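You operate a simulated robot arm through the tools that you are given. There is no shell and no other tool. Be economical: measure what you need, move in short steps, check, and stop when the job is done.

You run a simulated robot arm. Do the job below in one go: nothing can be reset, and whatever is moved stays where it is left.

## Task
Put things in order on the work table. At the end: the silver small bowl from the work table stands where the cream tin (marked "SUGAR") stood; the cream tin from the work table stands where the green bowl stood; the green bowl stands on top of the cream dough; the silver tumbler from the work table stands where the silver small bowl stood; whatever was shut is shut again. Leave all else as you found it, and nothing knocked over.
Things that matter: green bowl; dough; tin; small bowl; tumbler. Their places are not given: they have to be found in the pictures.

Only the result counts: the job must be done as asked and must still hold three seconds after the hand-in. Knocking over, shifting, dropping, spilling or breaking anything else fails it.

## Robot
A 7-joint arm with a two-finger parallel gripper, fixed in place. Base frame: the origin is at the foot of the arm, x ahead of it, y to its left, z up; the work surface is at about z = 0. Units: m, degrees, N and s.
With the tool pointing down near the work surface it reaches from about 0.22 to 0.58 m from the base axis. Its first joint turns from -66.0 to 66.0 degrees. Payload 2.5 kg.
The TCP is the grasp point between the finger pads, 0.023 m short of the fingertips. In the tool frame z runs along the fingers and y along their closing line. Largest opening 0.094 m; finger width 0.038, thickness 0.01; the body of the gripper, 0.054 by 0.096 m, starts 0.039 m behind the TCP.
Orientation is that of the tool frame in the base frame, as a unit quaternion [x, y, z, w]. With the fingers straight down and closing along the base's y, the tool's x points along the base's -x, its y along +y and its z along -z.

## Interface
- The arm moves only by the tool step_arm. Its arguments are lists of equal length, an entry for each row: "fingers": the opening in per cent of the stroke, from 0 (shut) to 100 (fully open); "translation": the shift along the base's x, y, z in m, a list of three; "rotation": the turn, a rotation vector about the base's x, y, z in degrees, a list of three. In form: {"fingers": [fingers, ...], "translation": [[dx, dy, dz], ...], "rotation": [[ax, ay, az], ...]}. A call has 1 to 12 rows; each row is the pose to reach, as a shift and turn from the pose commanded when the call began. Rows are played at 5 a second. More than 0.05 m and 8.6 degrees between two rows, or a gripper value outside its range, and nothing of the call is played. Where a pose cannot be reached the arm comes as near as it can. A force on the tool above 40 N (or 10 N above the force at the start of the call, whichever is more), or a blocked arm, ends the call early, and 0.2 s more pass. The fingers move at their own pace (about 0.108 m/s each) and stop on an object; they squeeze with about 42 N. The grip force told is the motor's: it shows also when the fingers shut on nothing. Time passes only in rows, and 0.2 s behind the last, so rows that repeat a pose let the fingers close. The reply holds the time, the measured pose of the TCP, the force on the tool along the base axes, the opening and the grip force, in the units named above and with some noise, and new pictures: "views" is both (left out), scene, wrist or none.
- Cameras (640 x 400 px; columns grow to the right, rows downward): "scene" is fixed at [0.1283, -0.4178, 0.5349]; the picture's right is [0.74, -0.67, 0.00], its down [-0.43, -0.48, -0.76] and it looks along [0.51, 0.57, -0.65] (base axes); focal length 214 px, centre (320, 200). "wrist" rides on the gripper at [-0.039, 0, -0.044] in the tool frame; the picture's right is [0.00, -1.00, 0.00], its down [0.97, 0.00, -0.24] and it looks along [0.24, 0.00, 0.97] (tool axes); focal length 218 px, centre (320, 200).
- probe_pixels(camera, pixels): for up to 12 pixels [column, row] of the newest picture of that camera ("zoom" is the newest enlarged one), the place [x, y, z] in the base frame of the surface seen there, good to about 0.003 m. It takes no simulated time.
- enlarge(camera, box): a new picture of the part [left, top, right, bottom] of that camera's present view, enlarged. It takes no simulated time.
- job_done(): hands the job in; it is judged then, once.

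Work in short steps. Measure before you move; look again where a grasp or a placing could have gone wrong, and mend it. You have 80 turns and 120 pictures in all, those below and enlarged ones among them. Open the gripper and draw the arm clear of the work before you hand the job in, unless the task says otherwise; then end with one line.

The tools are called after "Call:" as name(argument=value, ...) on one line, values as JSON. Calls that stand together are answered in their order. step_arm: Moves the arm, as the interface text tells. Its arguments: {"type":"object","properties":{"fingers":{"type":"array","items":{"type":"number"}},"translation":{"type":"array","items":{"type":"array","items":{"type":"number"}}},"rotation":{"type":"array","items":{"type":"array","items":{"type":"number"}}},"views":{"type":"string","enum":["both","scene","wrist","none"]}},"required":["fingers","translation","rotation"]} The other tools are called the same way: probe_pixels (camera, pixels) gives the place of the surface under pixels of a picture; enlarge (camera, box) takes an enlarged picture of a part of a camera's view; job_done () hands the job in.

At the start:

```text
t: 0.0
tcp_pos: [0.2783, -0.2293, 0.3608]
tool_rot: [0.0, 1.0, 0.0, -0.001]
force: [0.4, 0.0, 0.2]
grip_width: 0.094
gripper_force: 0.0
```

scene: 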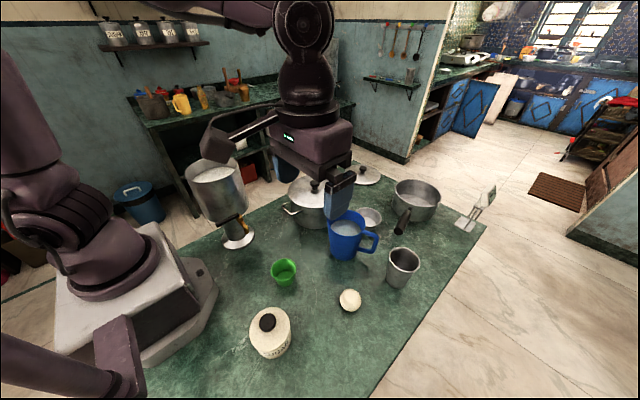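
wrist: 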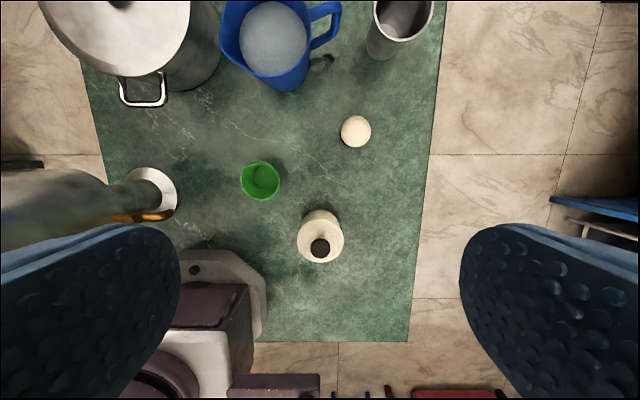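

The pictures show the tin (270,333), green bowl (284,272), dough (350,300), tumbler (402,267) and a small bowl (369,217) behind the blue jug. I enlarge and probe them.

Call:
enlarge(camera="scene", box=[230, 160, 470, 370])

Call:
probe_pixels(camera="scene", pixels=[[268, 321], [270, 350], [284, 262], [285, 272], [286, 284], [350, 293], [350, 300], [403, 252], [400, 283], [369, 210], [369, 220], [376, 212]])

Call:
probe_pixels(camera="wrist", pixels=[[319, 248], [320, 215], [260, 165], [262, 183], [241, 182], [279, 182], [355, 131], [340, 131], [371, 131], [400, 180], [300, 120], [390, 40]])

```text
1.90 times, centred on (350, 265) of scene
```

zoom: 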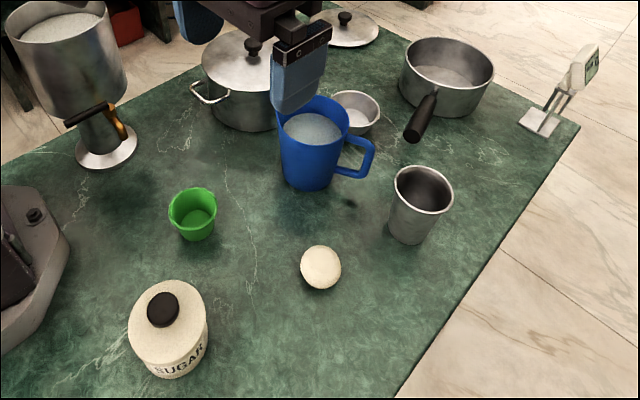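

```text
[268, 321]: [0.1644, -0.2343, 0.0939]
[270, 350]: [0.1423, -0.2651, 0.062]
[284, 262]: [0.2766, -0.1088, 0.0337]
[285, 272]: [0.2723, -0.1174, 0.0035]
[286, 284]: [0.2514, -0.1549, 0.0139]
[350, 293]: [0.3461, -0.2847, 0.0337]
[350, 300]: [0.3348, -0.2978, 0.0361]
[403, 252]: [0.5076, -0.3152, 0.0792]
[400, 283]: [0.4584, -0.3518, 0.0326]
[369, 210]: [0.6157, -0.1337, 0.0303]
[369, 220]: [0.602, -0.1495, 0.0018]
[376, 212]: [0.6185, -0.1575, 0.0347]
```

```text
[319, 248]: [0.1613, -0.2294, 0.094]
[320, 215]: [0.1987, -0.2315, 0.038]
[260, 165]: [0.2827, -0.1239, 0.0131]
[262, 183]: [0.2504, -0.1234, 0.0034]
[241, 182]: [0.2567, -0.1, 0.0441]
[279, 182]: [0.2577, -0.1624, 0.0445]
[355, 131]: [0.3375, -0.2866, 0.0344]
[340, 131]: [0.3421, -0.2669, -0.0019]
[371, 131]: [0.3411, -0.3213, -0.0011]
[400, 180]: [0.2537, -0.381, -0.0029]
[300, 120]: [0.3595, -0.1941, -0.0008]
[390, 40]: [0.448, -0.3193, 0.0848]
```

Tin about (0.165,-0.233), green bowl (0.262,-0.128), dough (0.338,-0.287), tumbler (0.48,-0.33), small bowl about (0.605,-0.145), near the reach limit. I move high over the far side to see the small bowl, jug and pot from above.

Call:
step_arm(fingers=[100, 100, 100, 100, 100, 100], translation=[[0.035, 0.01, 0], [0.07, 0.02, 0], [0.105, 0.03, 0], [0.14, 0.04, 0], [0.175, 0.05, 0], [0.21, 0.06, 0]], rotation=[[0, 0, 0], [0, 0, 0], [0, 0, 0], [0, 0, 0], [0, 0, 0], [0, 0, 0]])

```text
t: 1.4
tcp_pos: [0.487, -0.1687, 0.3606]
tool_rot: [0.001, 1.0, 0.0, 0.0]
force: [-0.2, 1.5, 0.6]
grip_width: 0.0941
gripper_force: 0.1
```

scene: 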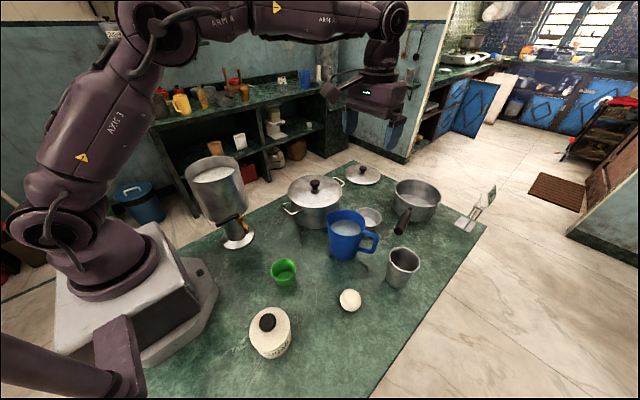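
wrist: 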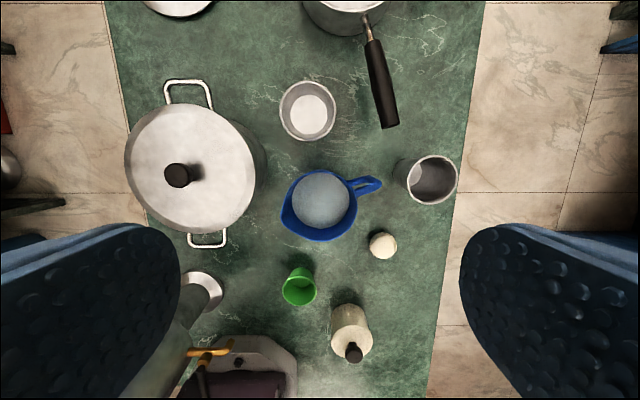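

The wrist view now shows the small bowl (307,110), tumbler (432,181), jug (322,207). I probe their rims.

Call:
enlarge(camera="wrist", box=[240, 40, 480, 260])

Call:
probe_pixels(camera="wrist", pixels=[[307, 83], [281, 111], [334, 111], [307, 138], [310, 110], [435, 158], [408, 181], [455, 181], [434, 203], [434, 183], [388, 110], [370, 184]])

Call:
probe_pixels(camera="wrist", pixels=[[283, 284], [315, 284], [299, 269], [299, 304], [382, 245], [369, 245], [396, 245], [353, 353], [335, 342], [371, 342], [282, 210], [320, 239]])

```text
1.82 times, centred on (360, 150) of wrist
```

zoom: 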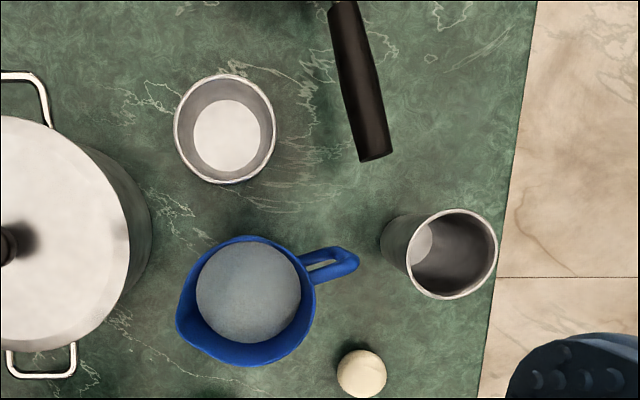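

```text
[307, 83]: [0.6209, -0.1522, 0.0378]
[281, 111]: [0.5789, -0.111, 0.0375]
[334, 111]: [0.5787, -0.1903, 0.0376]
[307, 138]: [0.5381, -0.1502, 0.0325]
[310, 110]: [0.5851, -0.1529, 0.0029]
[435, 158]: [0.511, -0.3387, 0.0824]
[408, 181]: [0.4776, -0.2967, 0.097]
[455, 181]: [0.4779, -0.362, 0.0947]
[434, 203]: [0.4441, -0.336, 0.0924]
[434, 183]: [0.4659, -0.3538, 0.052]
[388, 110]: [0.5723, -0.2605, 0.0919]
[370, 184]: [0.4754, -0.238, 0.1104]
```

```text
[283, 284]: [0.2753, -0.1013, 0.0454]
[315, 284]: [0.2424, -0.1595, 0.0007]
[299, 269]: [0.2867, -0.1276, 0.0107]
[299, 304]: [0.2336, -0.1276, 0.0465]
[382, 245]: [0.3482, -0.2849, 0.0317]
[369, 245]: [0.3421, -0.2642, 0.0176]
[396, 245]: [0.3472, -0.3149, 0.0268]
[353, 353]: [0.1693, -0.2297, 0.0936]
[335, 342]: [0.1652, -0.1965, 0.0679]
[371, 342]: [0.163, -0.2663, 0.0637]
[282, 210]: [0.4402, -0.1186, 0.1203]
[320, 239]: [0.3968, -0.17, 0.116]
```

Small bowl: rim centre (0.580,-0.151), diameter about 0.08, height 0.037. Tumbler: centre about (0.478,-0.331), height 0.095. Both sit at the reach limit, so I'll tilt the tool outward for them. Green bowl onto the dough comes first, so I move lower over that area for a closer look.

Call:
step_arm(fingers=[100, 100, 100, 100, 100, 100, 100], translation=[[-0.035, -0.005, -0.01], [-0.07, -0.01, -0.025], [-0.1, -0.014, -0.045], [-0.13, -0.019, -0.065], [-0.16, -0.024, -0.085], [-0.185, -0.028, -0.105], [-0.195, -0.03, -0.12]], rotation=[[0, 0, 0], [0, 0, 0], [0, 0, 0], [0, 0, 0], [0, 0, 0], [0, 0, 0], [0, 0, 0]], views="wrist")

Call:
enlarge(camera="scene", box=[240, 250, 380, 360])

```text
t: 3.0
tcp_pos: [0.293, -0.1997, 0.2405]
tool_rot: [0.0, 1.0, 0.0, 0.001]
force: [-0.2, -0.7, 0.5]
grip_width: 0.0943
gripper_force: 0.0
```

wrist: 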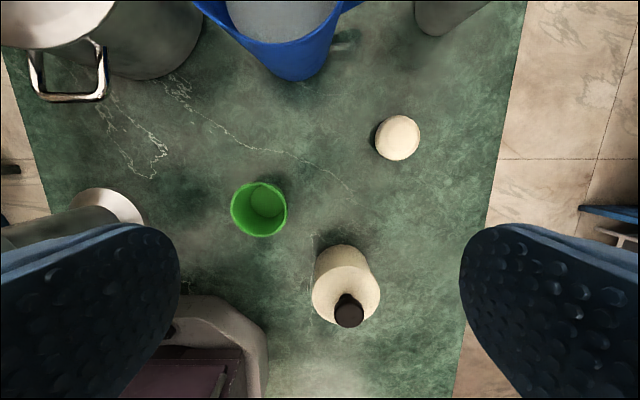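

```text
3.64 times, centred on (310, 305) of scene
```

zoom: 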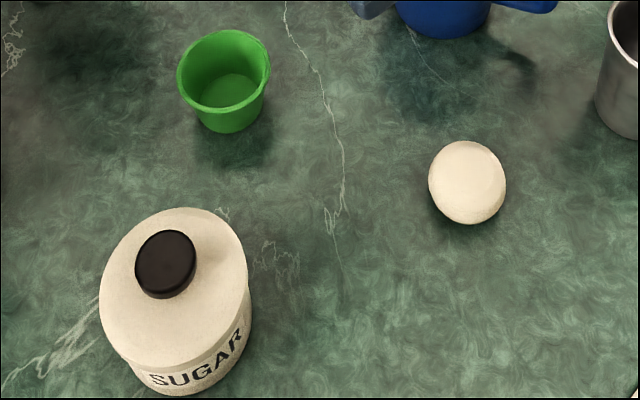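

The dough is at wrist (397,138) and the green bowl at (259,209). I probe the dough's top profile and the rims of the bowl and tin.

Call:
probe_pixels(camera="wrist", pixels=[[377, 137], [383, 137], [390, 137], [397, 137], [404, 137], [411, 137], [417, 137], [398, 118], [398, 126], [398, 146], [398, 153], [398, 158]])

Call:
probe_pixels(camera="wrist", pixels=[[232, 207], [286, 207], [259, 184], [259, 235], [264, 202], [314, 293], [380, 293], [347, 325], [345, 248], [348, 308], [330, 310], [368, 285]])

Call:
probe_pixels(camera="zoom", pixels=[[225, 33], [180, 75], [268, 72], [225, 106], [228, 128], [431, 180], [503, 180], [467, 143], [467, 180], [467, 220], [101, 290], [248, 290]])

```text
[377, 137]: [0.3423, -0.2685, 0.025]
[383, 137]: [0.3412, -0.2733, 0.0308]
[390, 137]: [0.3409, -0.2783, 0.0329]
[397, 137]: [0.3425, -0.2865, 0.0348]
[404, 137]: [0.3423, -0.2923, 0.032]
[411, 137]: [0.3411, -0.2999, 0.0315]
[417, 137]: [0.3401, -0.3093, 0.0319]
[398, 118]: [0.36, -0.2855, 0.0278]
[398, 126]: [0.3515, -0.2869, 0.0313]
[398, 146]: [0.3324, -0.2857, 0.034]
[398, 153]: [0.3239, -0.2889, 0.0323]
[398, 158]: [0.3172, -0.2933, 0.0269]
```

```text
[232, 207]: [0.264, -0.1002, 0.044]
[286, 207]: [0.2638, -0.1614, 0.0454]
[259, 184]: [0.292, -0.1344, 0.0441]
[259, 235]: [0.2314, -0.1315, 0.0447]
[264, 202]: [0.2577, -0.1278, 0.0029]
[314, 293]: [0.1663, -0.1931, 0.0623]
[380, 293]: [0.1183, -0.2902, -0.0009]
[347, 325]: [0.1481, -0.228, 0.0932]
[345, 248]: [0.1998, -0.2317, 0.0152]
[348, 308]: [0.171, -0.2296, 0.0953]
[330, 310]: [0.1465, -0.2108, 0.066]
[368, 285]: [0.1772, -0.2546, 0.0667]
```

```text
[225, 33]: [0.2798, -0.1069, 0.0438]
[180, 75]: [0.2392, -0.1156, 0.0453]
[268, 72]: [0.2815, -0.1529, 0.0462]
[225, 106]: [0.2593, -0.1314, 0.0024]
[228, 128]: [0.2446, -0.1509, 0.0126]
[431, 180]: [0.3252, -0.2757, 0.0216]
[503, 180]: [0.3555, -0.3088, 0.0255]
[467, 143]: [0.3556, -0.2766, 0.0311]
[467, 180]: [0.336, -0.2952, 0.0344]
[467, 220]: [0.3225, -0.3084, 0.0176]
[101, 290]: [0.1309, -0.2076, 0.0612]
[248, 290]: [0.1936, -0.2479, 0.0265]
```

Dough centre (0.340,-0.290), top z about 0.034 and nearly flat. Green bowl rim centre (0.262,-0.131), 0.061 across, 0.045 high. I move over the green bowl and go down to TCP z 0.033.

Call:
step_arm(fingers=[100, 100, 100, 100, 100, 100, 100, 100], translation=[[-0.015, 0.035, 0], [-0.031, 0.0687, -0.01], [-0.031, 0.0687, -0.055], [-0.031, 0.0687, -0.1], [-0.031, 0.0687, -0.14], [-0.031, 0.0687, -0.175], [-0.031, 0.0687, -0.2], [-0.031, 0.0687, -0.2075]], rotation=[[0, 0, 0], [0, 0, 0], [0, 0, 0], [0, 0, 0], [0, 0, 0], [0, 0, 0], [0, 0, 0], [0, 0, 0]])

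```text
t: 4.8
tcp_pos: [0.2617, -0.1308, 0.0321]
tool_rot: [0.0, 1.0, 0.0, 0.0]
force: [0.4, 0.4, -0.2]
grip_width: 0.0941
gripper_force: 0.1
```

scene: 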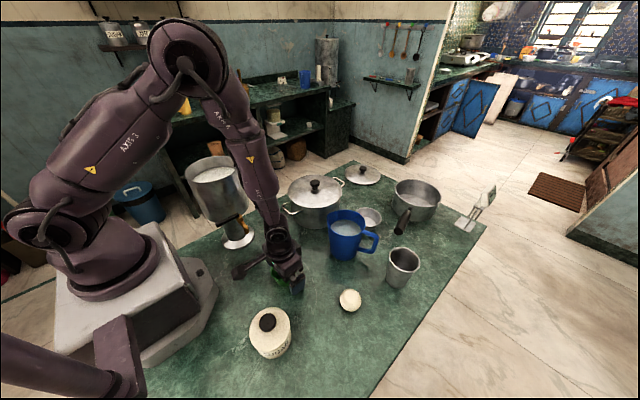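
wrist: 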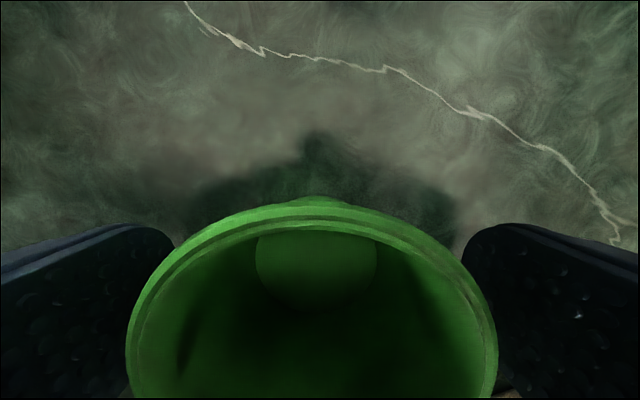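

The bowl sits between the fingers. I close, then lift a little to check the grip.

Call:
step_arm(fingers=[60, 50, 50, 50, 50, 50], translation=[[0, 0, 0], [0, 0, 0], [0, 0, 0], [0, 0, 0], [0, 0, 0.02], [0, 0, 0.05]], rotation=[[0, 0, 0], [0, 0, 0], [0, 0, 0], [0, 0, 0], [0, 0, 0], [0, 0, 0]])

```text
t: 6.2
tcp_pos: [0.2621, -0.1307, 0.0819]
tool_rot: [-0.001, 1.0, 0.001, 0.0]
force: [0.4, -0.5, 0.3]
grip_width: 0.0471
gripper_force: 0.1
```

scene: 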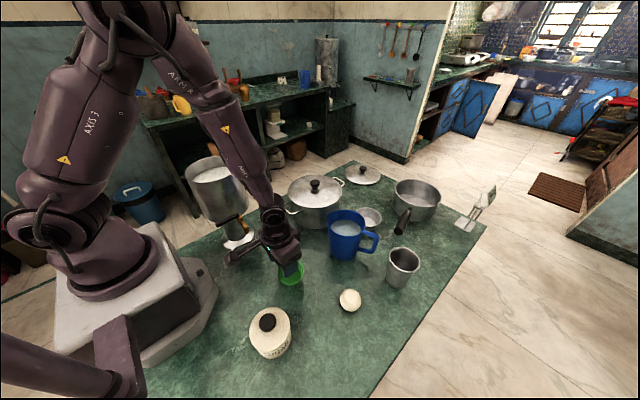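
wrist: 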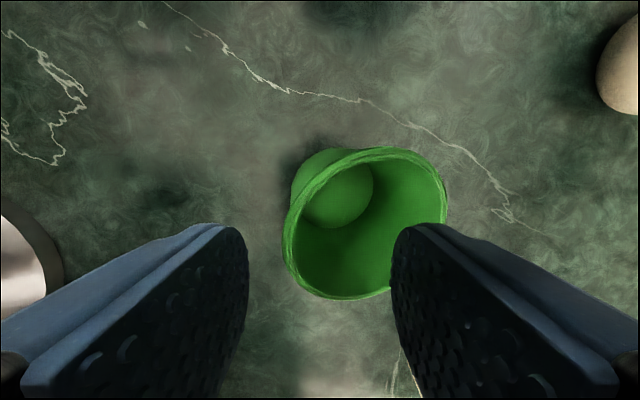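

The grip slipped: the width is 0.047 with no force, and the bowl looks tilted and displaced. I check how it stands before anything else.

Call:
enlarge(camera="scene", box=[240, 230, 340, 310])

Call:
probe_pixels(camera="wrist", pixels=[[290, 215], [440, 190], [350, 152], [345, 298], [340, 195], [300, 180], [330, 260], [300, 270], [420, 160]])

```text
5.00 times, centred on (290, 270) of scene
```

zoom: 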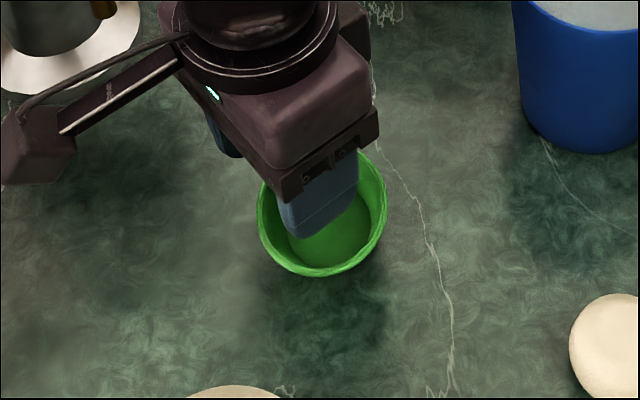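

```text
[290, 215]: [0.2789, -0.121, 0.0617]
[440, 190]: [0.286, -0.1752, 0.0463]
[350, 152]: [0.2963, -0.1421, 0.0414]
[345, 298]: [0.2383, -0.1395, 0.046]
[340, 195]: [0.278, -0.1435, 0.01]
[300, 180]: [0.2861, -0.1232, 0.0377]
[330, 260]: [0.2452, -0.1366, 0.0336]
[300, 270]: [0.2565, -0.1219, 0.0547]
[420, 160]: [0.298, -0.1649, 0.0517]
```

The bowl was probably still settling. I lift the hand 6 cm straight up, open it, and look again.

Call:
step_arm(fingers=[50, 50, 50, 100, 100], translation=[[0, 0, 0.02], [0, 0, 0.05], [0, 0, 0.09], [0, 0, 0.11], [0, 0, 0.11]], rotation=[[0, 0, 0], [0, 0, 0], [0, 0, 0], [0, 0, 0], [0, 0, 0]])

Call:
enlarge(camera="scene", box=[240, 230, 340, 310])

```text
t: 7.4
tcp_pos: [0.263, -0.1304, 0.1917]
tool_rot: [0.0, 1.0, 0.0, 0.0]
force: [0.5, -0.3, -0.6]
grip_width: 0.0942
gripper_force: 0.0
```

scene: 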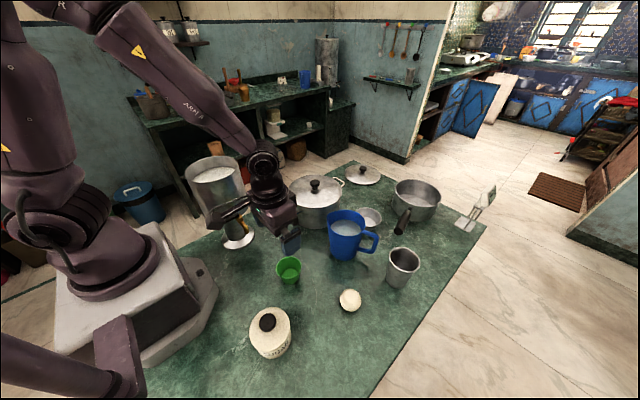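
wrist: 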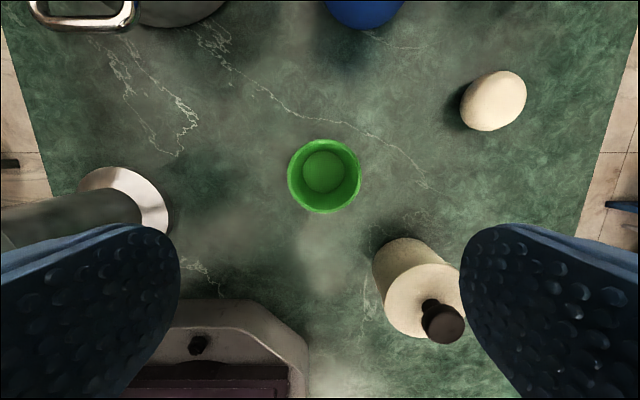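

```text
5.00 times, centred on (290, 270) of scene
```

zoom: 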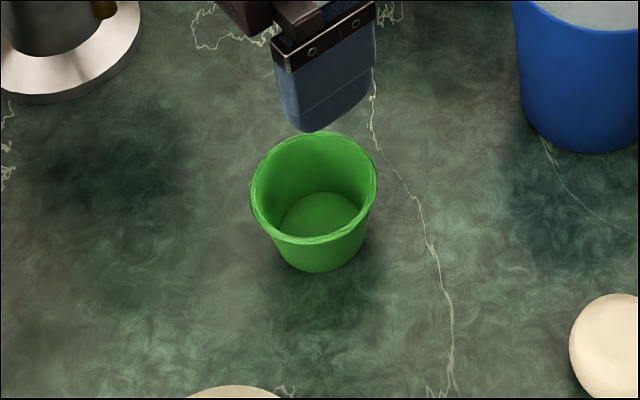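

The bowl landed upright, a little displaced; its original place was (0.262,-0.131). I measure the new one.

Call:
probe_pixels(camera="wrist", pixels=[[289, 177], [360, 177], [325, 141], [325, 211], [325, 172], [289, 174], [360, 174]])

Call:
probe_pixels(camera="zoom", pixels=[[253, 185], [374, 185], [314, 133], [314, 239], [318, 212], [318, 268], [270, 240]])

```text
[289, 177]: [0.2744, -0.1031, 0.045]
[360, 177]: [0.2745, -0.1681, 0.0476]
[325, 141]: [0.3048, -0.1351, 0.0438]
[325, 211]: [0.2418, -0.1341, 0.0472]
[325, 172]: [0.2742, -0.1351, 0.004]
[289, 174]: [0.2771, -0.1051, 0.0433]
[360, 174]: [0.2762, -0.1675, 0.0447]
```

```text
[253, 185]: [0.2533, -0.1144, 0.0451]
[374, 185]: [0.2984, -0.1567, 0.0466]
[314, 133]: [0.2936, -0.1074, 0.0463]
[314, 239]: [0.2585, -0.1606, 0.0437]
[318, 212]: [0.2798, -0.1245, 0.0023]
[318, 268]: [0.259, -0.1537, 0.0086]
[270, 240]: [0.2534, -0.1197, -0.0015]
```

Its centre is now (0.2745,-0.1355). I command a full close this time, since 50 % gave hardly any squeeze. I go down, close, and read the grip before lifting.

Call:
step_arm(fingers=[100, 100, 100, 100, 100, 0, 0, 0, 0], translation=[[0.0115, -0.005, -0.03], [0.0115, -0.005, -0.075], [0.0115, -0.005, -0.12], [0.0115, -0.005, -0.15], [0.0115, -0.005, -0.1587], [0.0115, -0.005, -0.1587], [0.0115, -0.005, -0.1587], [0.0115, -0.005, -0.1587], [0.0115, -0.005, -0.1587]], rotation=[[0, 0, 0], [0, 0, 0], [0, 0, 0], [0, 0, 0], [0, 0, 0], [0, 0, 0], [0, 0, 0], [0, 0, 0], [0, 0, 0]], views="wrist")

```text
t: 9.4
tcp_pos: [0.2739, -0.1366, 0.0333]
tool_rot: [0.0, 1.0, 0.0, 0.001]
force: [-0.5, -1.2, 0.0]
grip_width: 0.0578
gripper_force: 42.5
```

wrist: 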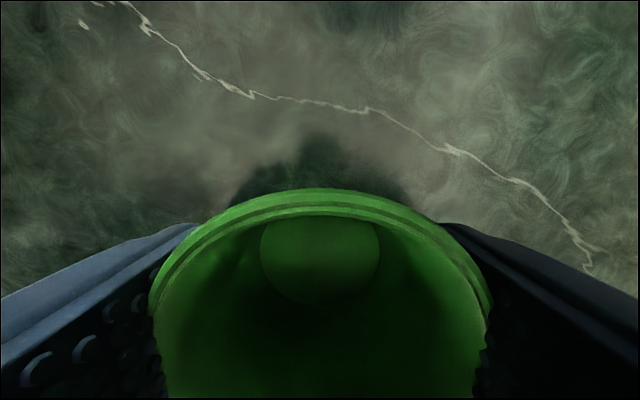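

The grip is firm: 0.058 wide, 42.5 N. I lift 2 cm and look.

Call:
step_arm(fingers=[0, 0, 0], translation=[[0, 0, 0.008], [0, 0, 0.02], [0, 0, 0.02]], rotation=[[0, 0, 0], [0, 0, 0], [0, 0, 0]], views="wrist")

Call:
enlarge(camera="scene", box=[240, 230, 340, 310])

```text
t: 10.2
tcp_pos: [0.2734, -0.1352, 0.0544]
tool_rot: [0.0, 1.0, 0.0, 0.001]
force: [-0.6, 0.0, 0.0]
grip_width: 0.0577
gripper_force: 41.7
```

wrist: 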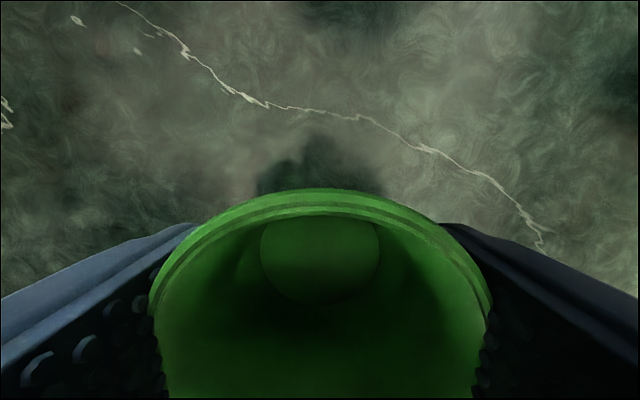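

```text
5.00 times, centred on (290, 270) of scene
```

zoom: 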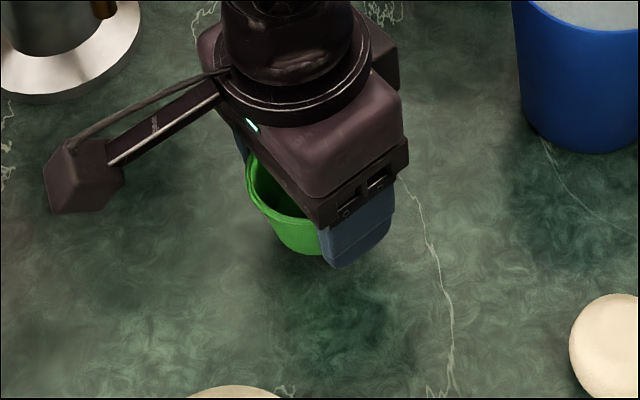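

The bowl is held upright. I carry it over the dough (0.340,-0.290), staying 7 cm up.

Call:
step_arm(fingers=[0, 0, 0, 0, 0, 0, 0, 0], translation=[[0, 0, 0.035], [0.012, -0.027, 0.065], [0.027, -0.062, 0.065], [0.042, -0.097, 0.065], [0.055, -0.129, 0.065], [0.063, -0.148, 0.065], [0.0655, -0.154, 0.065], [0.0655, -0.154, 0.065]], rotation=[[0, 0, 0], [0, 0, 0], [0, 0, 0], [0, 0, 0], [0, 0, 0], [0, 0, 0], [0, 0, 0], [0, 0, 0]], views="scene")

Call:
enlarge(camera="scene", box=[290, 230, 410, 330])

```text
t: 12.0
tcp_pos: [0.3377, -0.2892, 0.1189]
tool_rot: [0.0, 1.0, 0.001, 0.0]
force: [0.0, -0.5, 0.3]
grip_width: 0.0574
gripper_force: 42.4
```

scene: 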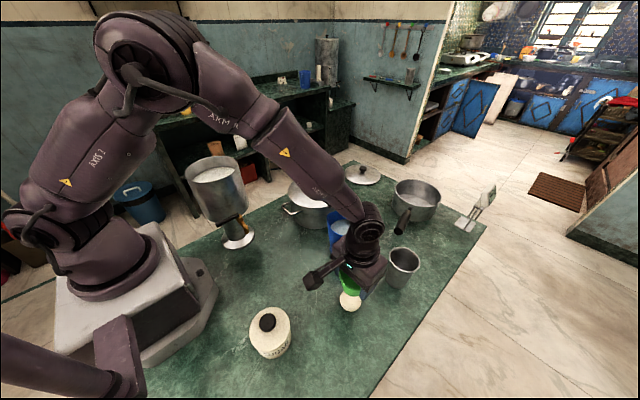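

```text
4.00 times, centred on (350, 280) of scene
```

zoom: 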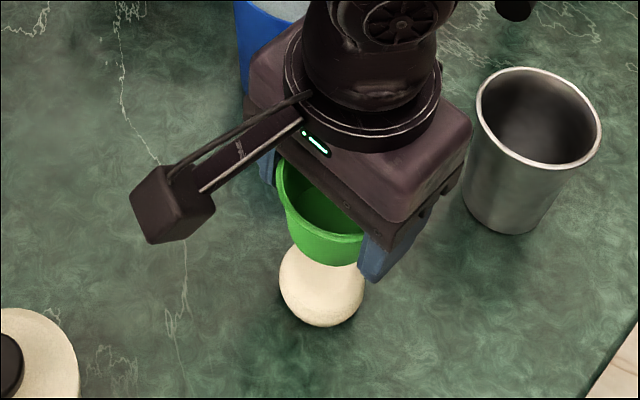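

The bowl is right over the dough with its base at about z 0.085. I lower it to about 1 mm above contact and watch the force.

Call:
step_arm(fingers=[0, 0, 0, 0, 0], translation=[[0.0, 0, -0.025], [0.0, 0, -0.042], [0.0, 0, -0.047], [0.0, 0, -0.049], [0.0, 0, -0.049]], rotation=[[0, 0, 0], [0, 0, 0], [0, 0, 0], [0, 0, 0], [0, 0, 0]], views="none")

Call:
enlarge(camera="scene", box=[300, 240, 400, 320])

```text
t: 13.2
tcp_pos: [0.3392, -0.2906, 0.071]
tool_rot: [0.0, 1.0, -0.001, 0.0]
force: [-0.4, 0.1, -0.6]
grip_width: 0.0576
gripper_force: 42.2
```

```text
5.00 times, centred on (350, 280) of scene
```

zoom: 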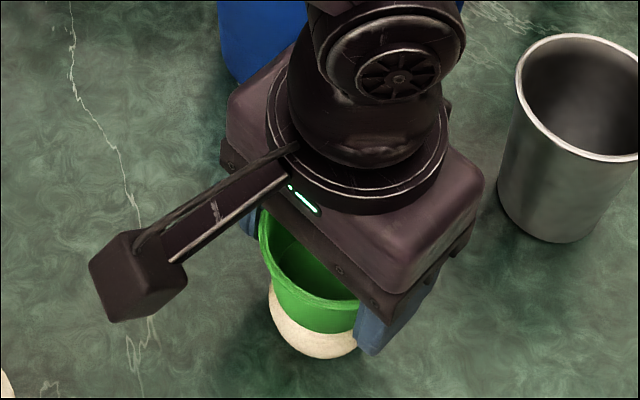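

No contact force shows yet. I go down in 1 mm steps until the force shows.

Call:
step_arm(fingers=[0, 0, 0], translation=[[0.0, 0, -0.001], [0.0, 0, -0.002], [0, 0, -0.002]], rotation=[[0, 0, 0], [0, 0, 0], [0, 0, 0]], views="none")

```text
t: 14.0
tcp_pos: [0.3386, -0.2912, 0.069]
tool_rot: [0.0, 1.0, 0.001, 0.0]
force: [-1.1, 0.7, 2.1]
grip_width: 0.0577
gripper_force: 42.3
```

A vertical force of 2.1 N suggests contact. One more millimetre to confirm.

Call:
step_arm(fingers=[0, 0], translation=[[0.0, 0, -0.001], [0.0, 0, -0.001]], rotation=[[0, 0, 0], [0, 0, 0]], views="none")

```text
t: 14.6
tcp_pos: [0.3385, -0.2911, 0.067]
tool_rot: [0.0, 1.0, -0.002, 0.001]
force: [-2.7, 0.8, 12.9]
grip_width: 0.0575
gripper_force: 42.1
```

Contact is firm at 12.9 N. I ease up 0.7 mm and open slowly.

Call:
step_arm(fingers=[0, 58, 62, 66, 72, 80, 90, 100, 100], translation=[[0.0, 0, 0.0007], [0.0, 0, 0.0007], [0, 0, 0.0007], [0, 0, 0.0007], [0, 0, 0.0007], [0, 0, 0.0007], [0, 0, 0.0007], [0, 0, 0.0007], [0, 0, 0.0007]], rotation=[[0, 0, 0], [0, 0, 0], [0, 0, 0], [0, 0, 0], [0, 0, 0], [0, 0, 0], [0, 0, 0], [0, 0, 0], [0, 0, 0]], views="wrist")

Call:
enlarge(camera="scene", box=[300, 240, 400, 320])

```text
t: 16.6
tcp_pos: [0.3382, -0.2892, 0.0685]
tool_rot: [0.0, 1.0, 0.001, 0.0]
force: [0.9, 0.1, 0.3]
grip_width: 0.0939
gripper_force: 0.1
```

wrist: 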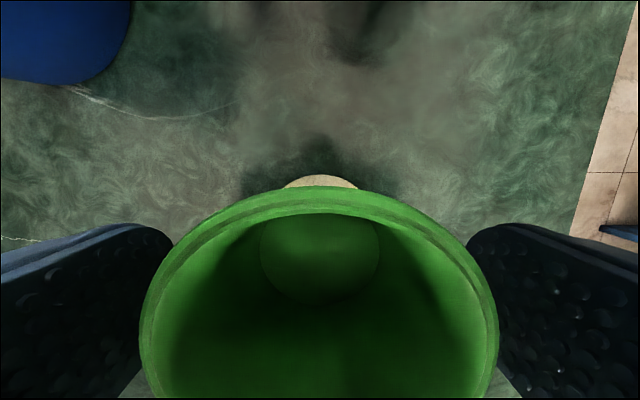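

```text
5.00 times, centred on (350, 280) of scene
```

zoom: 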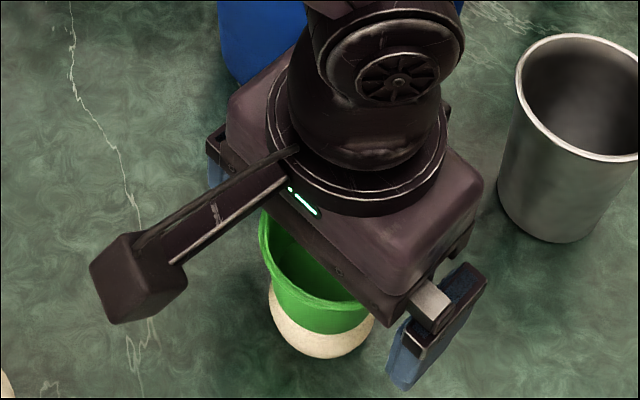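

The bowl stands on the dough. I rise straight up, then go to a view above the tin.

Call:
step_arm(fingers=[100, 100, 100, 100, 100, 100, 100, 100, 100, 100], translation=[[0, 0, 0.015], [0, 0, 0.05], [0, 0, 0.095], [0, 0, 0.135], [-0.03, 0.01, 0.15], [-0.07, 0.025, 0.15], [-0.11, 0.04, 0.15], [-0.145, 0.052, 0.15], [-0.172, 0.059, 0.15], [-0.172, 0.059, 0.15]], rotation=[[0, 0, 0], [0, 0, 0], [0, 0, 0], [0, 0, 0], [0, 0, 0], [0, 0, 0], [0, 0, 0], [0, 0, 0], [0, 0, 0], [0, 0, 0]])

Call:
enlarge(camera="scene", box=[220, 240, 380, 370])

```text
t: 18.8
tcp_pos: [0.1665, -0.2307, 0.2182]
tool_rot: [0.0, 1.0, 0.0, 0.0]
force: [-1.0, -0.7, -0.5]
grip_width: 0.0942
gripper_force: 0.0
```

scene: 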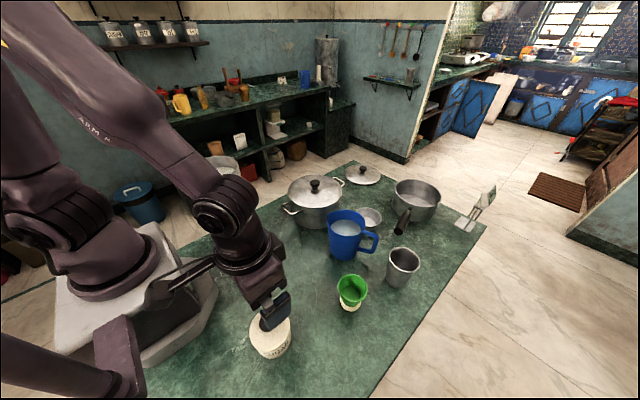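
wrist: 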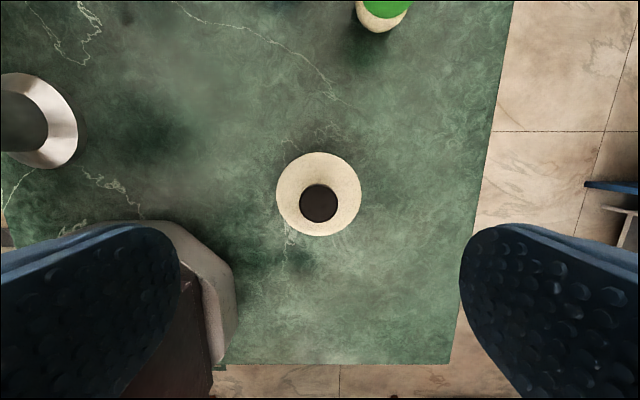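

```text
3.08 times, centred on (300, 305) of scene
```

zoom: 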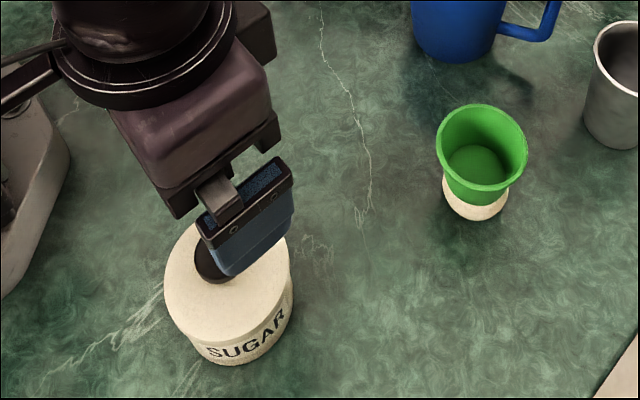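

The green bowl stands level on the dough. I measure the tin (319,195), the base plate edge near (215,290) and the label orientation.

Call:
probe_pixels(camera="wrist", pixels=[[278, 195], [360, 195], [319, 155], [319, 234], [319, 203], [319, 175], [290, 195], [350, 195], [230, 290], [200, 245], [301, 203], [337, 203]])

Call:
probe_pixels(camera="zoom", pixels=[[482, 105], [438, 145], [526, 160], [480, 203], [470, 218], [250, 335], [235, 362], [235, 310]])

```text
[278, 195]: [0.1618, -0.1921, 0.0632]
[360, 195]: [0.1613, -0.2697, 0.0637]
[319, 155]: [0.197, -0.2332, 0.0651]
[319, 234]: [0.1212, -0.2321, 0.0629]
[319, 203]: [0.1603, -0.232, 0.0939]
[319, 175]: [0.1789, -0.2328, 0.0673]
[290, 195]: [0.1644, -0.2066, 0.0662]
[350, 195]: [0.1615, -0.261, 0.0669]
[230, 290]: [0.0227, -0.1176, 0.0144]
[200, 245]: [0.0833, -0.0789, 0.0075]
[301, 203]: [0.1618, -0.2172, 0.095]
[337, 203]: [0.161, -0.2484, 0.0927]
```

```text
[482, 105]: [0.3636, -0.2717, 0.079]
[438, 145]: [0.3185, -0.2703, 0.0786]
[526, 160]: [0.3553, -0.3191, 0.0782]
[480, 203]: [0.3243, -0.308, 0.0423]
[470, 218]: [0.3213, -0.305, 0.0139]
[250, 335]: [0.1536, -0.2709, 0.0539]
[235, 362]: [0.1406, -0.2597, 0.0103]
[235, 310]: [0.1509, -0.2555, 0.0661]
```

Tin: centre (0.1605,-0.231), diameter 0.078, shoulder at z 0.066, knob top at 0.0945. I grip it at TCP z about 0.0595 so the palm clears the knob.

Call:
step_arm(fingers=[100, 100, 100, 100, 100, 100, 0, 0, 0], translation=[[-0.0065, -0.0004, -0.02], [-0.0065, -0.0004, -0.06], [-0.0065, -0.0004, -0.1], [-0.0065, -0.0004, -0.135], [-0.0065, -0.0004, -0.154], [-0.0065, -0.0004, -0.1588], [-0.0065, -0.0004, -0.1588], [-0.0065, -0.0004, -0.1588], [-0.0065, -0.0004, -0.1588]], rotation=[[0, 0, 0], [0, 0, 0], [0, 0, 0], [0, 0, 0], [0, 0, 0], [0, 0, 0], [0, 0, 0], [0, 0, 0], [0, 0, 0]])

```text
t: 20.8
tcp_pos: [0.1602, -0.231, 0.0589]
tool_rot: [0.0, 1.0, 0.0, 0.0]
force: [-0.2, 0.3, -1.1]
grip_width: 0.0762
gripper_force: 42.1
```

scene: 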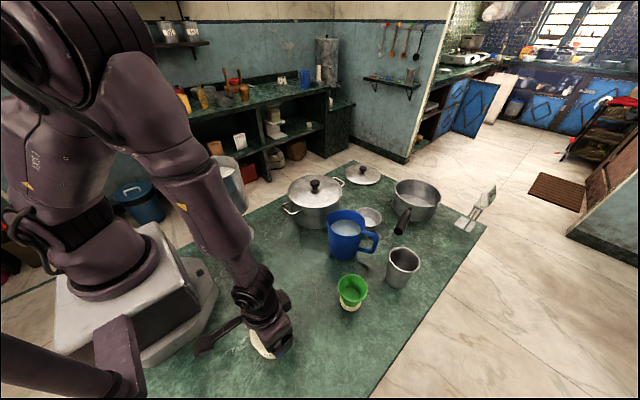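
wrist: 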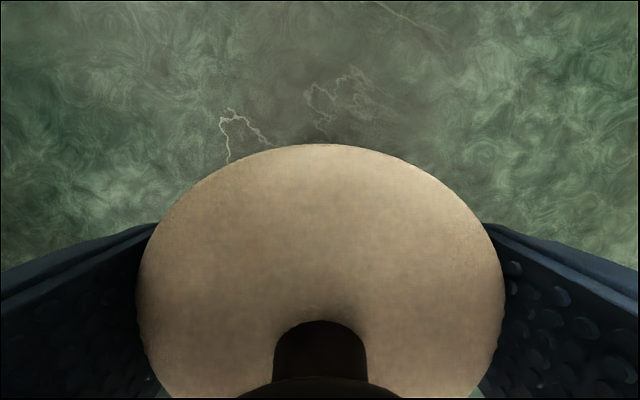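

The tin is gripped firmly: 0.076 wide, 42 N. I lift it a little and check.

Call:
step_arm(fingers=[0, 0, 0, 0], translation=[[0, 0, 0.01], [0, 0, 0.03], [0, 0, 0.045], [0, 0, 0.045]], rotation=[[0, 0, 0], [0, 0, 0], [0, 0, 0], [0, 0, 0]], views="none")

Call:
enlarge(camera="scene", box=[220, 260, 350, 370])

```text
t: 21.8
tcp_pos: [0.1601, -0.2304, 0.1038]
tool_rot: [0.0, 1.0, 0.001, 0.0]
force: [0.0, 0.7, 0.2]
grip_width: 0.0764
gripper_force: 42.3
```

```text
3.64 times, centred on (285, 315) of scene
```

zoom: 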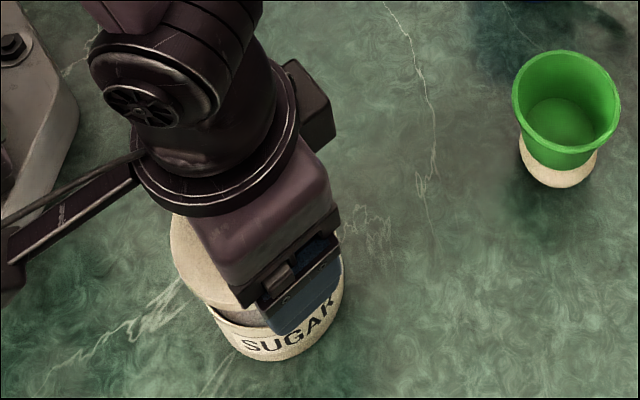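

It looks as if the lid and body may have parted, so I look closer.

Call:
enlarge(camera="scene", box=[245, 295, 305, 345])

Call:
enlarge(camera="wrist", box=[0, 0, 640, 400])

```text
8.00 times, centred on (275, 320) of scene
```

zoom: 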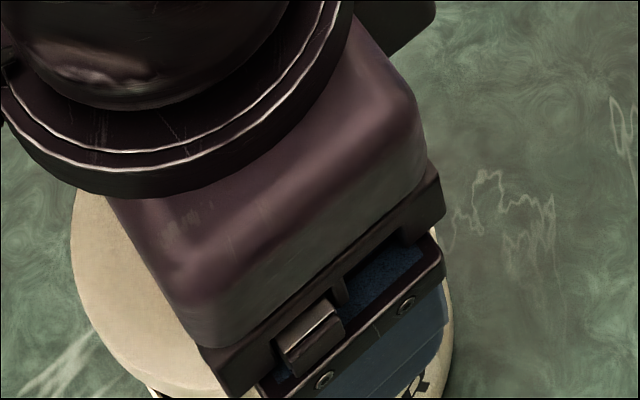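

```text
1.00 times, centred on (320, 200) of wrist
```

zoom: 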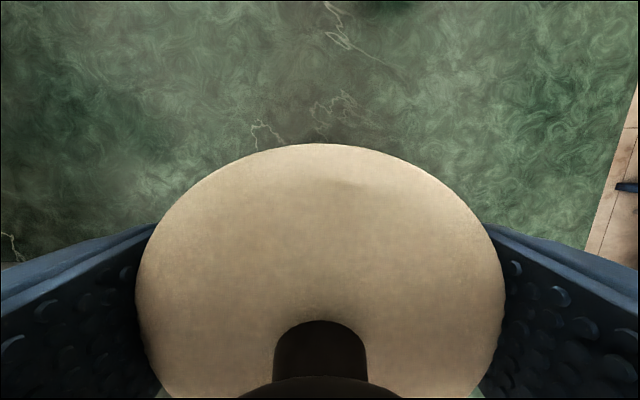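

I enlarge the lower part and probe heights around the label.

Call:
enlarge(camera="scene", box=[245, 315, 309, 365])

Call:
probe_pixels(camera="scene", pixels=[[262, 315], [264, 322], [268, 323], [265, 327], [272, 330], [275, 335], [275, 345], [276, 352], [272, 356]])

```text
8.00 times, centred on (277, 340) of scene
```

zoom: 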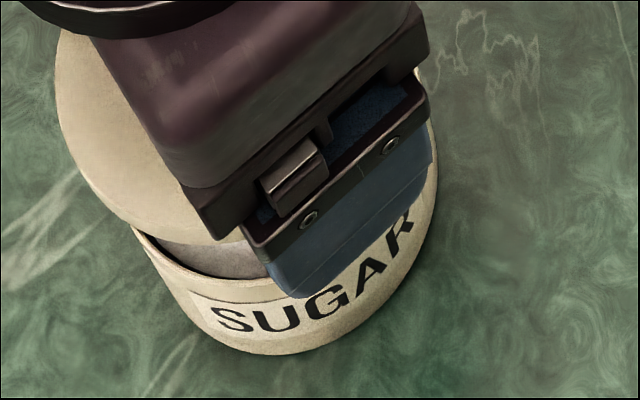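

```text
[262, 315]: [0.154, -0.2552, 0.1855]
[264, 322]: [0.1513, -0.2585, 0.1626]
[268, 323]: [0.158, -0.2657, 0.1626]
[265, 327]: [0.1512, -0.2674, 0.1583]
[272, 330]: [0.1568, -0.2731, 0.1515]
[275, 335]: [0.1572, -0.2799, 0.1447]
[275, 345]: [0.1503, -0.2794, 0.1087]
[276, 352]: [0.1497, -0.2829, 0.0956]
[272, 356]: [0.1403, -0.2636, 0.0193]
```

Only the lid came up; the body stays on the table. I lower the lid straight back onto it and will move lid and body separately, the lid by its knob.

Call:
step_arm(fingers=[0, 0, 0, 0, 0], translation=[[0, 0, -0.02], [0, 0, -0.035], [0, 0, -0.041], [0, 0, -0.0445], [0, 0, -0.0445]], rotation=[[0, 0, 0], [0, 0, 0], [0, 0, 0], [0, 0, 0], [0, 0, 0]], views="none")

Call:
enlarge(camera="scene", box=[230, 300, 310, 365])

```text
t: 23.0
tcp_pos: [0.1597, -0.2317, 0.0598]
tool_rot: [0.0, 1.0, 0.0, -0.001]
force: [-0.3, 0.0, 1.2]
grip_width: 0.0764
gripper_force: 42.3
```

```text
6.15 times, centred on (270, 332) of scene
```

zoom: 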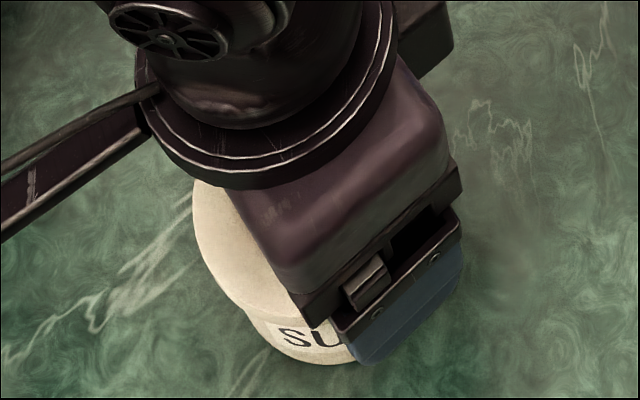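

The lid is back in place. I open the gripper and rise to check the seating.

Call:
step_arm(fingers=[100, 100, 100, 100, 100, 100], translation=[[0, 0, 0], [0, 0, 0], [0, 0, 0.02], [0, 0, 0.05], [0, 0, 0.09], [0, 0, 0.12]], rotation=[[0, 0, 0], [0, 0, 0], [0, 0, 0], [0, 0, 0], [0, 0, 0], [0, 0, 0]], views="wrist")

Call:
enlarge(camera="scene", box=[235, 300, 305, 360])

```text
t: 24.4
tcp_pos: [0.1604, -0.231, 0.179]
tool_rot: [0.0, 1.0, 0.001, 0.0]
force: [-0.4, 0.1, 0.4]
grip_width: 0.0941
gripper_force: 0.1
```

wrist: 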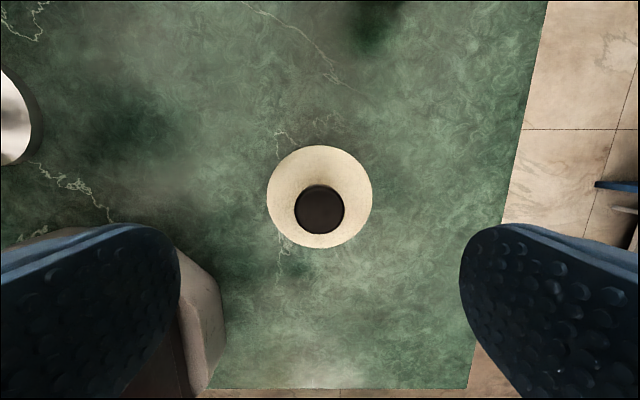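

```text
6.67 times, centred on (270, 330) of scene
```

zoom: 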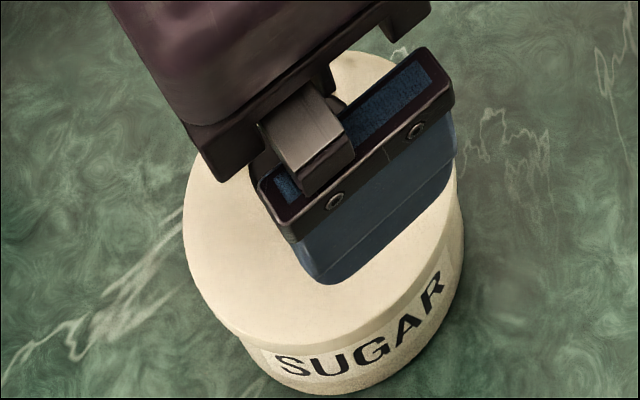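

The lid is seated, with a seam visible at about zoom (320,342). I probe the seam height and the knob.

Call:
probe_pixels(camera="zoom", pixels=[[300, 318], [300, 330], [300, 340], [300, 348], [300, 372], [300, 385], [350, 325], [350, 338], [350, 392], [230, 320]])

Call:
probe_pixels(camera="wrist", pixels=[[268, 198], [371, 198], [319, 148], [319, 246], [296, 210], [343, 210], [319, 189], [319, 232], [319, 210], [440, 260], [420, 330]])

```text
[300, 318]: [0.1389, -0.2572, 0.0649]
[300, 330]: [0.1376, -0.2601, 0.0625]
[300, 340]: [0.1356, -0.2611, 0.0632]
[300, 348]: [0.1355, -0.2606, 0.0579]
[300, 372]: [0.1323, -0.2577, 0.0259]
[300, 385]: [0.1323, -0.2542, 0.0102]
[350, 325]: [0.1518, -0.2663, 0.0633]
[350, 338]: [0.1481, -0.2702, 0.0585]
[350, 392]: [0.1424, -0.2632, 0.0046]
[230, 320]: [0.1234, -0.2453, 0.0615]
```

```text
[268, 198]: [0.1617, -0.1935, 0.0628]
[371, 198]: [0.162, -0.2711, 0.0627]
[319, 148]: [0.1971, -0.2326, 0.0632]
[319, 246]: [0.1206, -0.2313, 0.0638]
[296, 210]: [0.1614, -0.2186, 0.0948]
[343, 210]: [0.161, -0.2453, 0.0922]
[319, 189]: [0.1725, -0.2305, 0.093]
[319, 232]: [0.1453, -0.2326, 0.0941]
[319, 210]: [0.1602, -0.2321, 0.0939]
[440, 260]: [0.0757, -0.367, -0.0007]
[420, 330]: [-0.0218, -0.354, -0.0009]
```

The lid overhangs the body with a short skirt (z 0.055–0.066), and the knob centre is (0.160,-0.232), 0.028 wide. I go down to TCP z 0.092 and grip the knob.

Call:
step_arm(fingers=[70, 70, 70, 70, 0, 0, 0, 0], translation=[[0, -0.0005, -0.03], [0, -0.0005, -0.065], [0, -0.0005, -0.083], [0, -0.0005, -0.088], [0, -0.0005, -0.088], [0, -0.0005, -0.088], [0, -0.0005, -0.088], [0, -0.0005, -0.088]], rotation=[[0, 0, 0], [0, 0, 0], [0, 0, 0], [0, 0, 0], [0, 0, 0], [0, 0, 0], [0, 0, 0], [0, 0, 0]], views="wrist")

```text
t: 26.2
tcp_pos: [0.1602, -0.2331, 0.0913]
tool_rot: [0.0, 1.0, -0.001, 0.0]
force: [3.1, -4.1, 14.1]
grip_width: 0.0299
gripper_force: 41.8
```

wrist: 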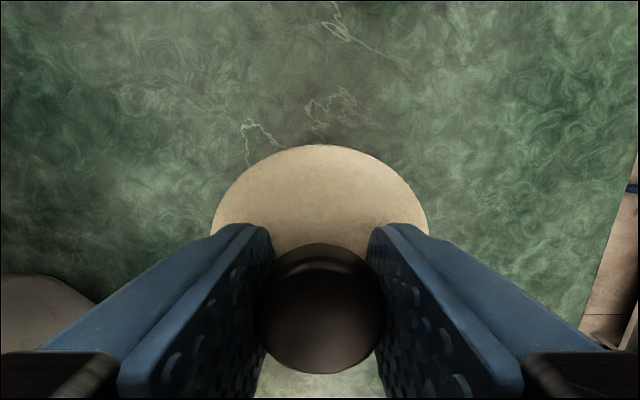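

The knob is gripped at 0.030. I lift the lid and carry it toward the free spot (0.233,-0.3315).

Call:
step_arm(fingers=[0, 0, 0, 0, 0, 0, 0, 0], translation=[[0, 0, 0.015], [0, 0, 0.045], [0.016, -0.022, 0.055], [0.034, -0.047, 0.055], [0.052, -0.072, 0.055], [0.066, -0.092, 0.055], [0.072, -0.1, 0.055], [0.072, -0.1, 0.055]], rotation=[[0, 0, 0], [0, 0, 0], [0, 0, 0], [0, 0, 0], [0, 0, 0], [0, 0, 0], [0, 0, 0], [0, 0, 0]])

Call:
enlarge(camera="scene", box=[230, 250, 390, 370])

```text
t: 28.0
tcp_pos: [0.2322, -0.3308, 0.1462]
tool_rot: [0.0, 1.0, 0.0, 0.0]
force: [0.5, -0.1, 0.3]
grip_width: 0.0299
gripper_force: 41.6
```

scene: 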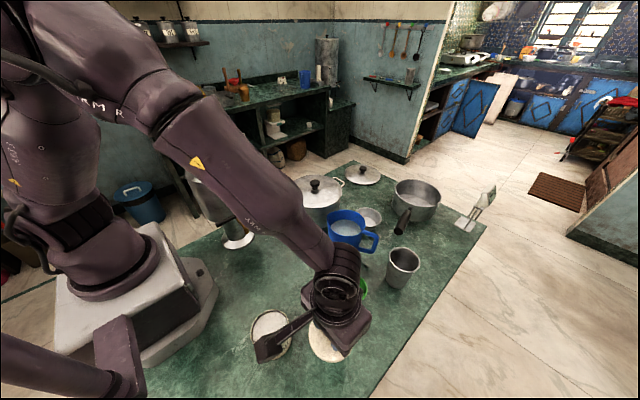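
wrist: 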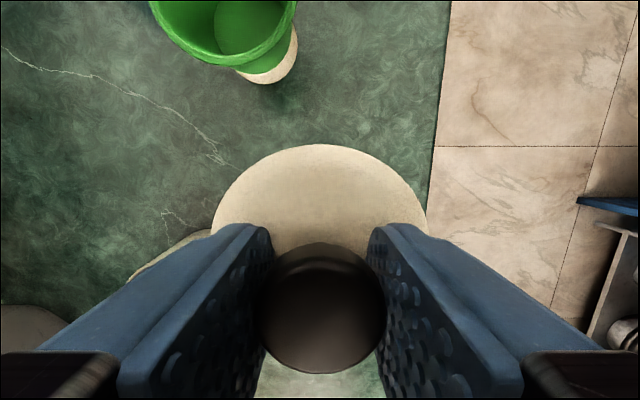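

```text
3.33 times, centred on (310, 310) of scene
```

zoom: 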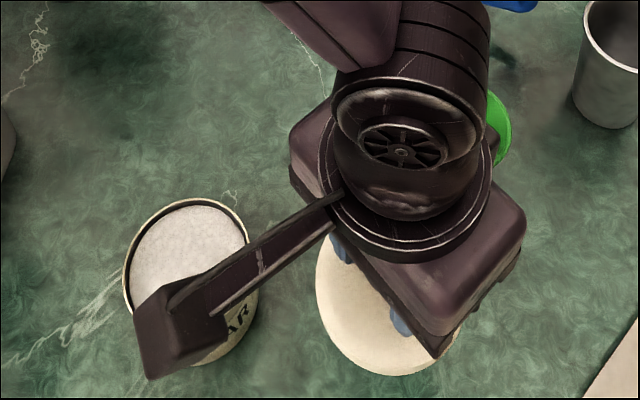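

The lid hangs level. A stalk with a box sticks out from the hand toward -x, at zoom (165,330). I probe its height before lowering near the open tin.

Call:
probe_pixels(camera="zoom", pixels=[[165, 300], [140, 310], [185, 350], [210, 310], [155, 375], [260, 270], [310, 230], [190, 220], [160, 230], [240, 235], [130, 290], [248, 320]])

```text
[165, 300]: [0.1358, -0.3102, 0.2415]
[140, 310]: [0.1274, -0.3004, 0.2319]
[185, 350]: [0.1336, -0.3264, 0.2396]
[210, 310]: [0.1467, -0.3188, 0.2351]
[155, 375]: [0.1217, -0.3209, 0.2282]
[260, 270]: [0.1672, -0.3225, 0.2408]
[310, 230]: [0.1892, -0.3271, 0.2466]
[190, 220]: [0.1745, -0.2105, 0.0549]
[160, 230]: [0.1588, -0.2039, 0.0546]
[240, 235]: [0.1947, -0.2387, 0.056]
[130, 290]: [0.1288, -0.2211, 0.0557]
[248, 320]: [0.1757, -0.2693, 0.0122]
```

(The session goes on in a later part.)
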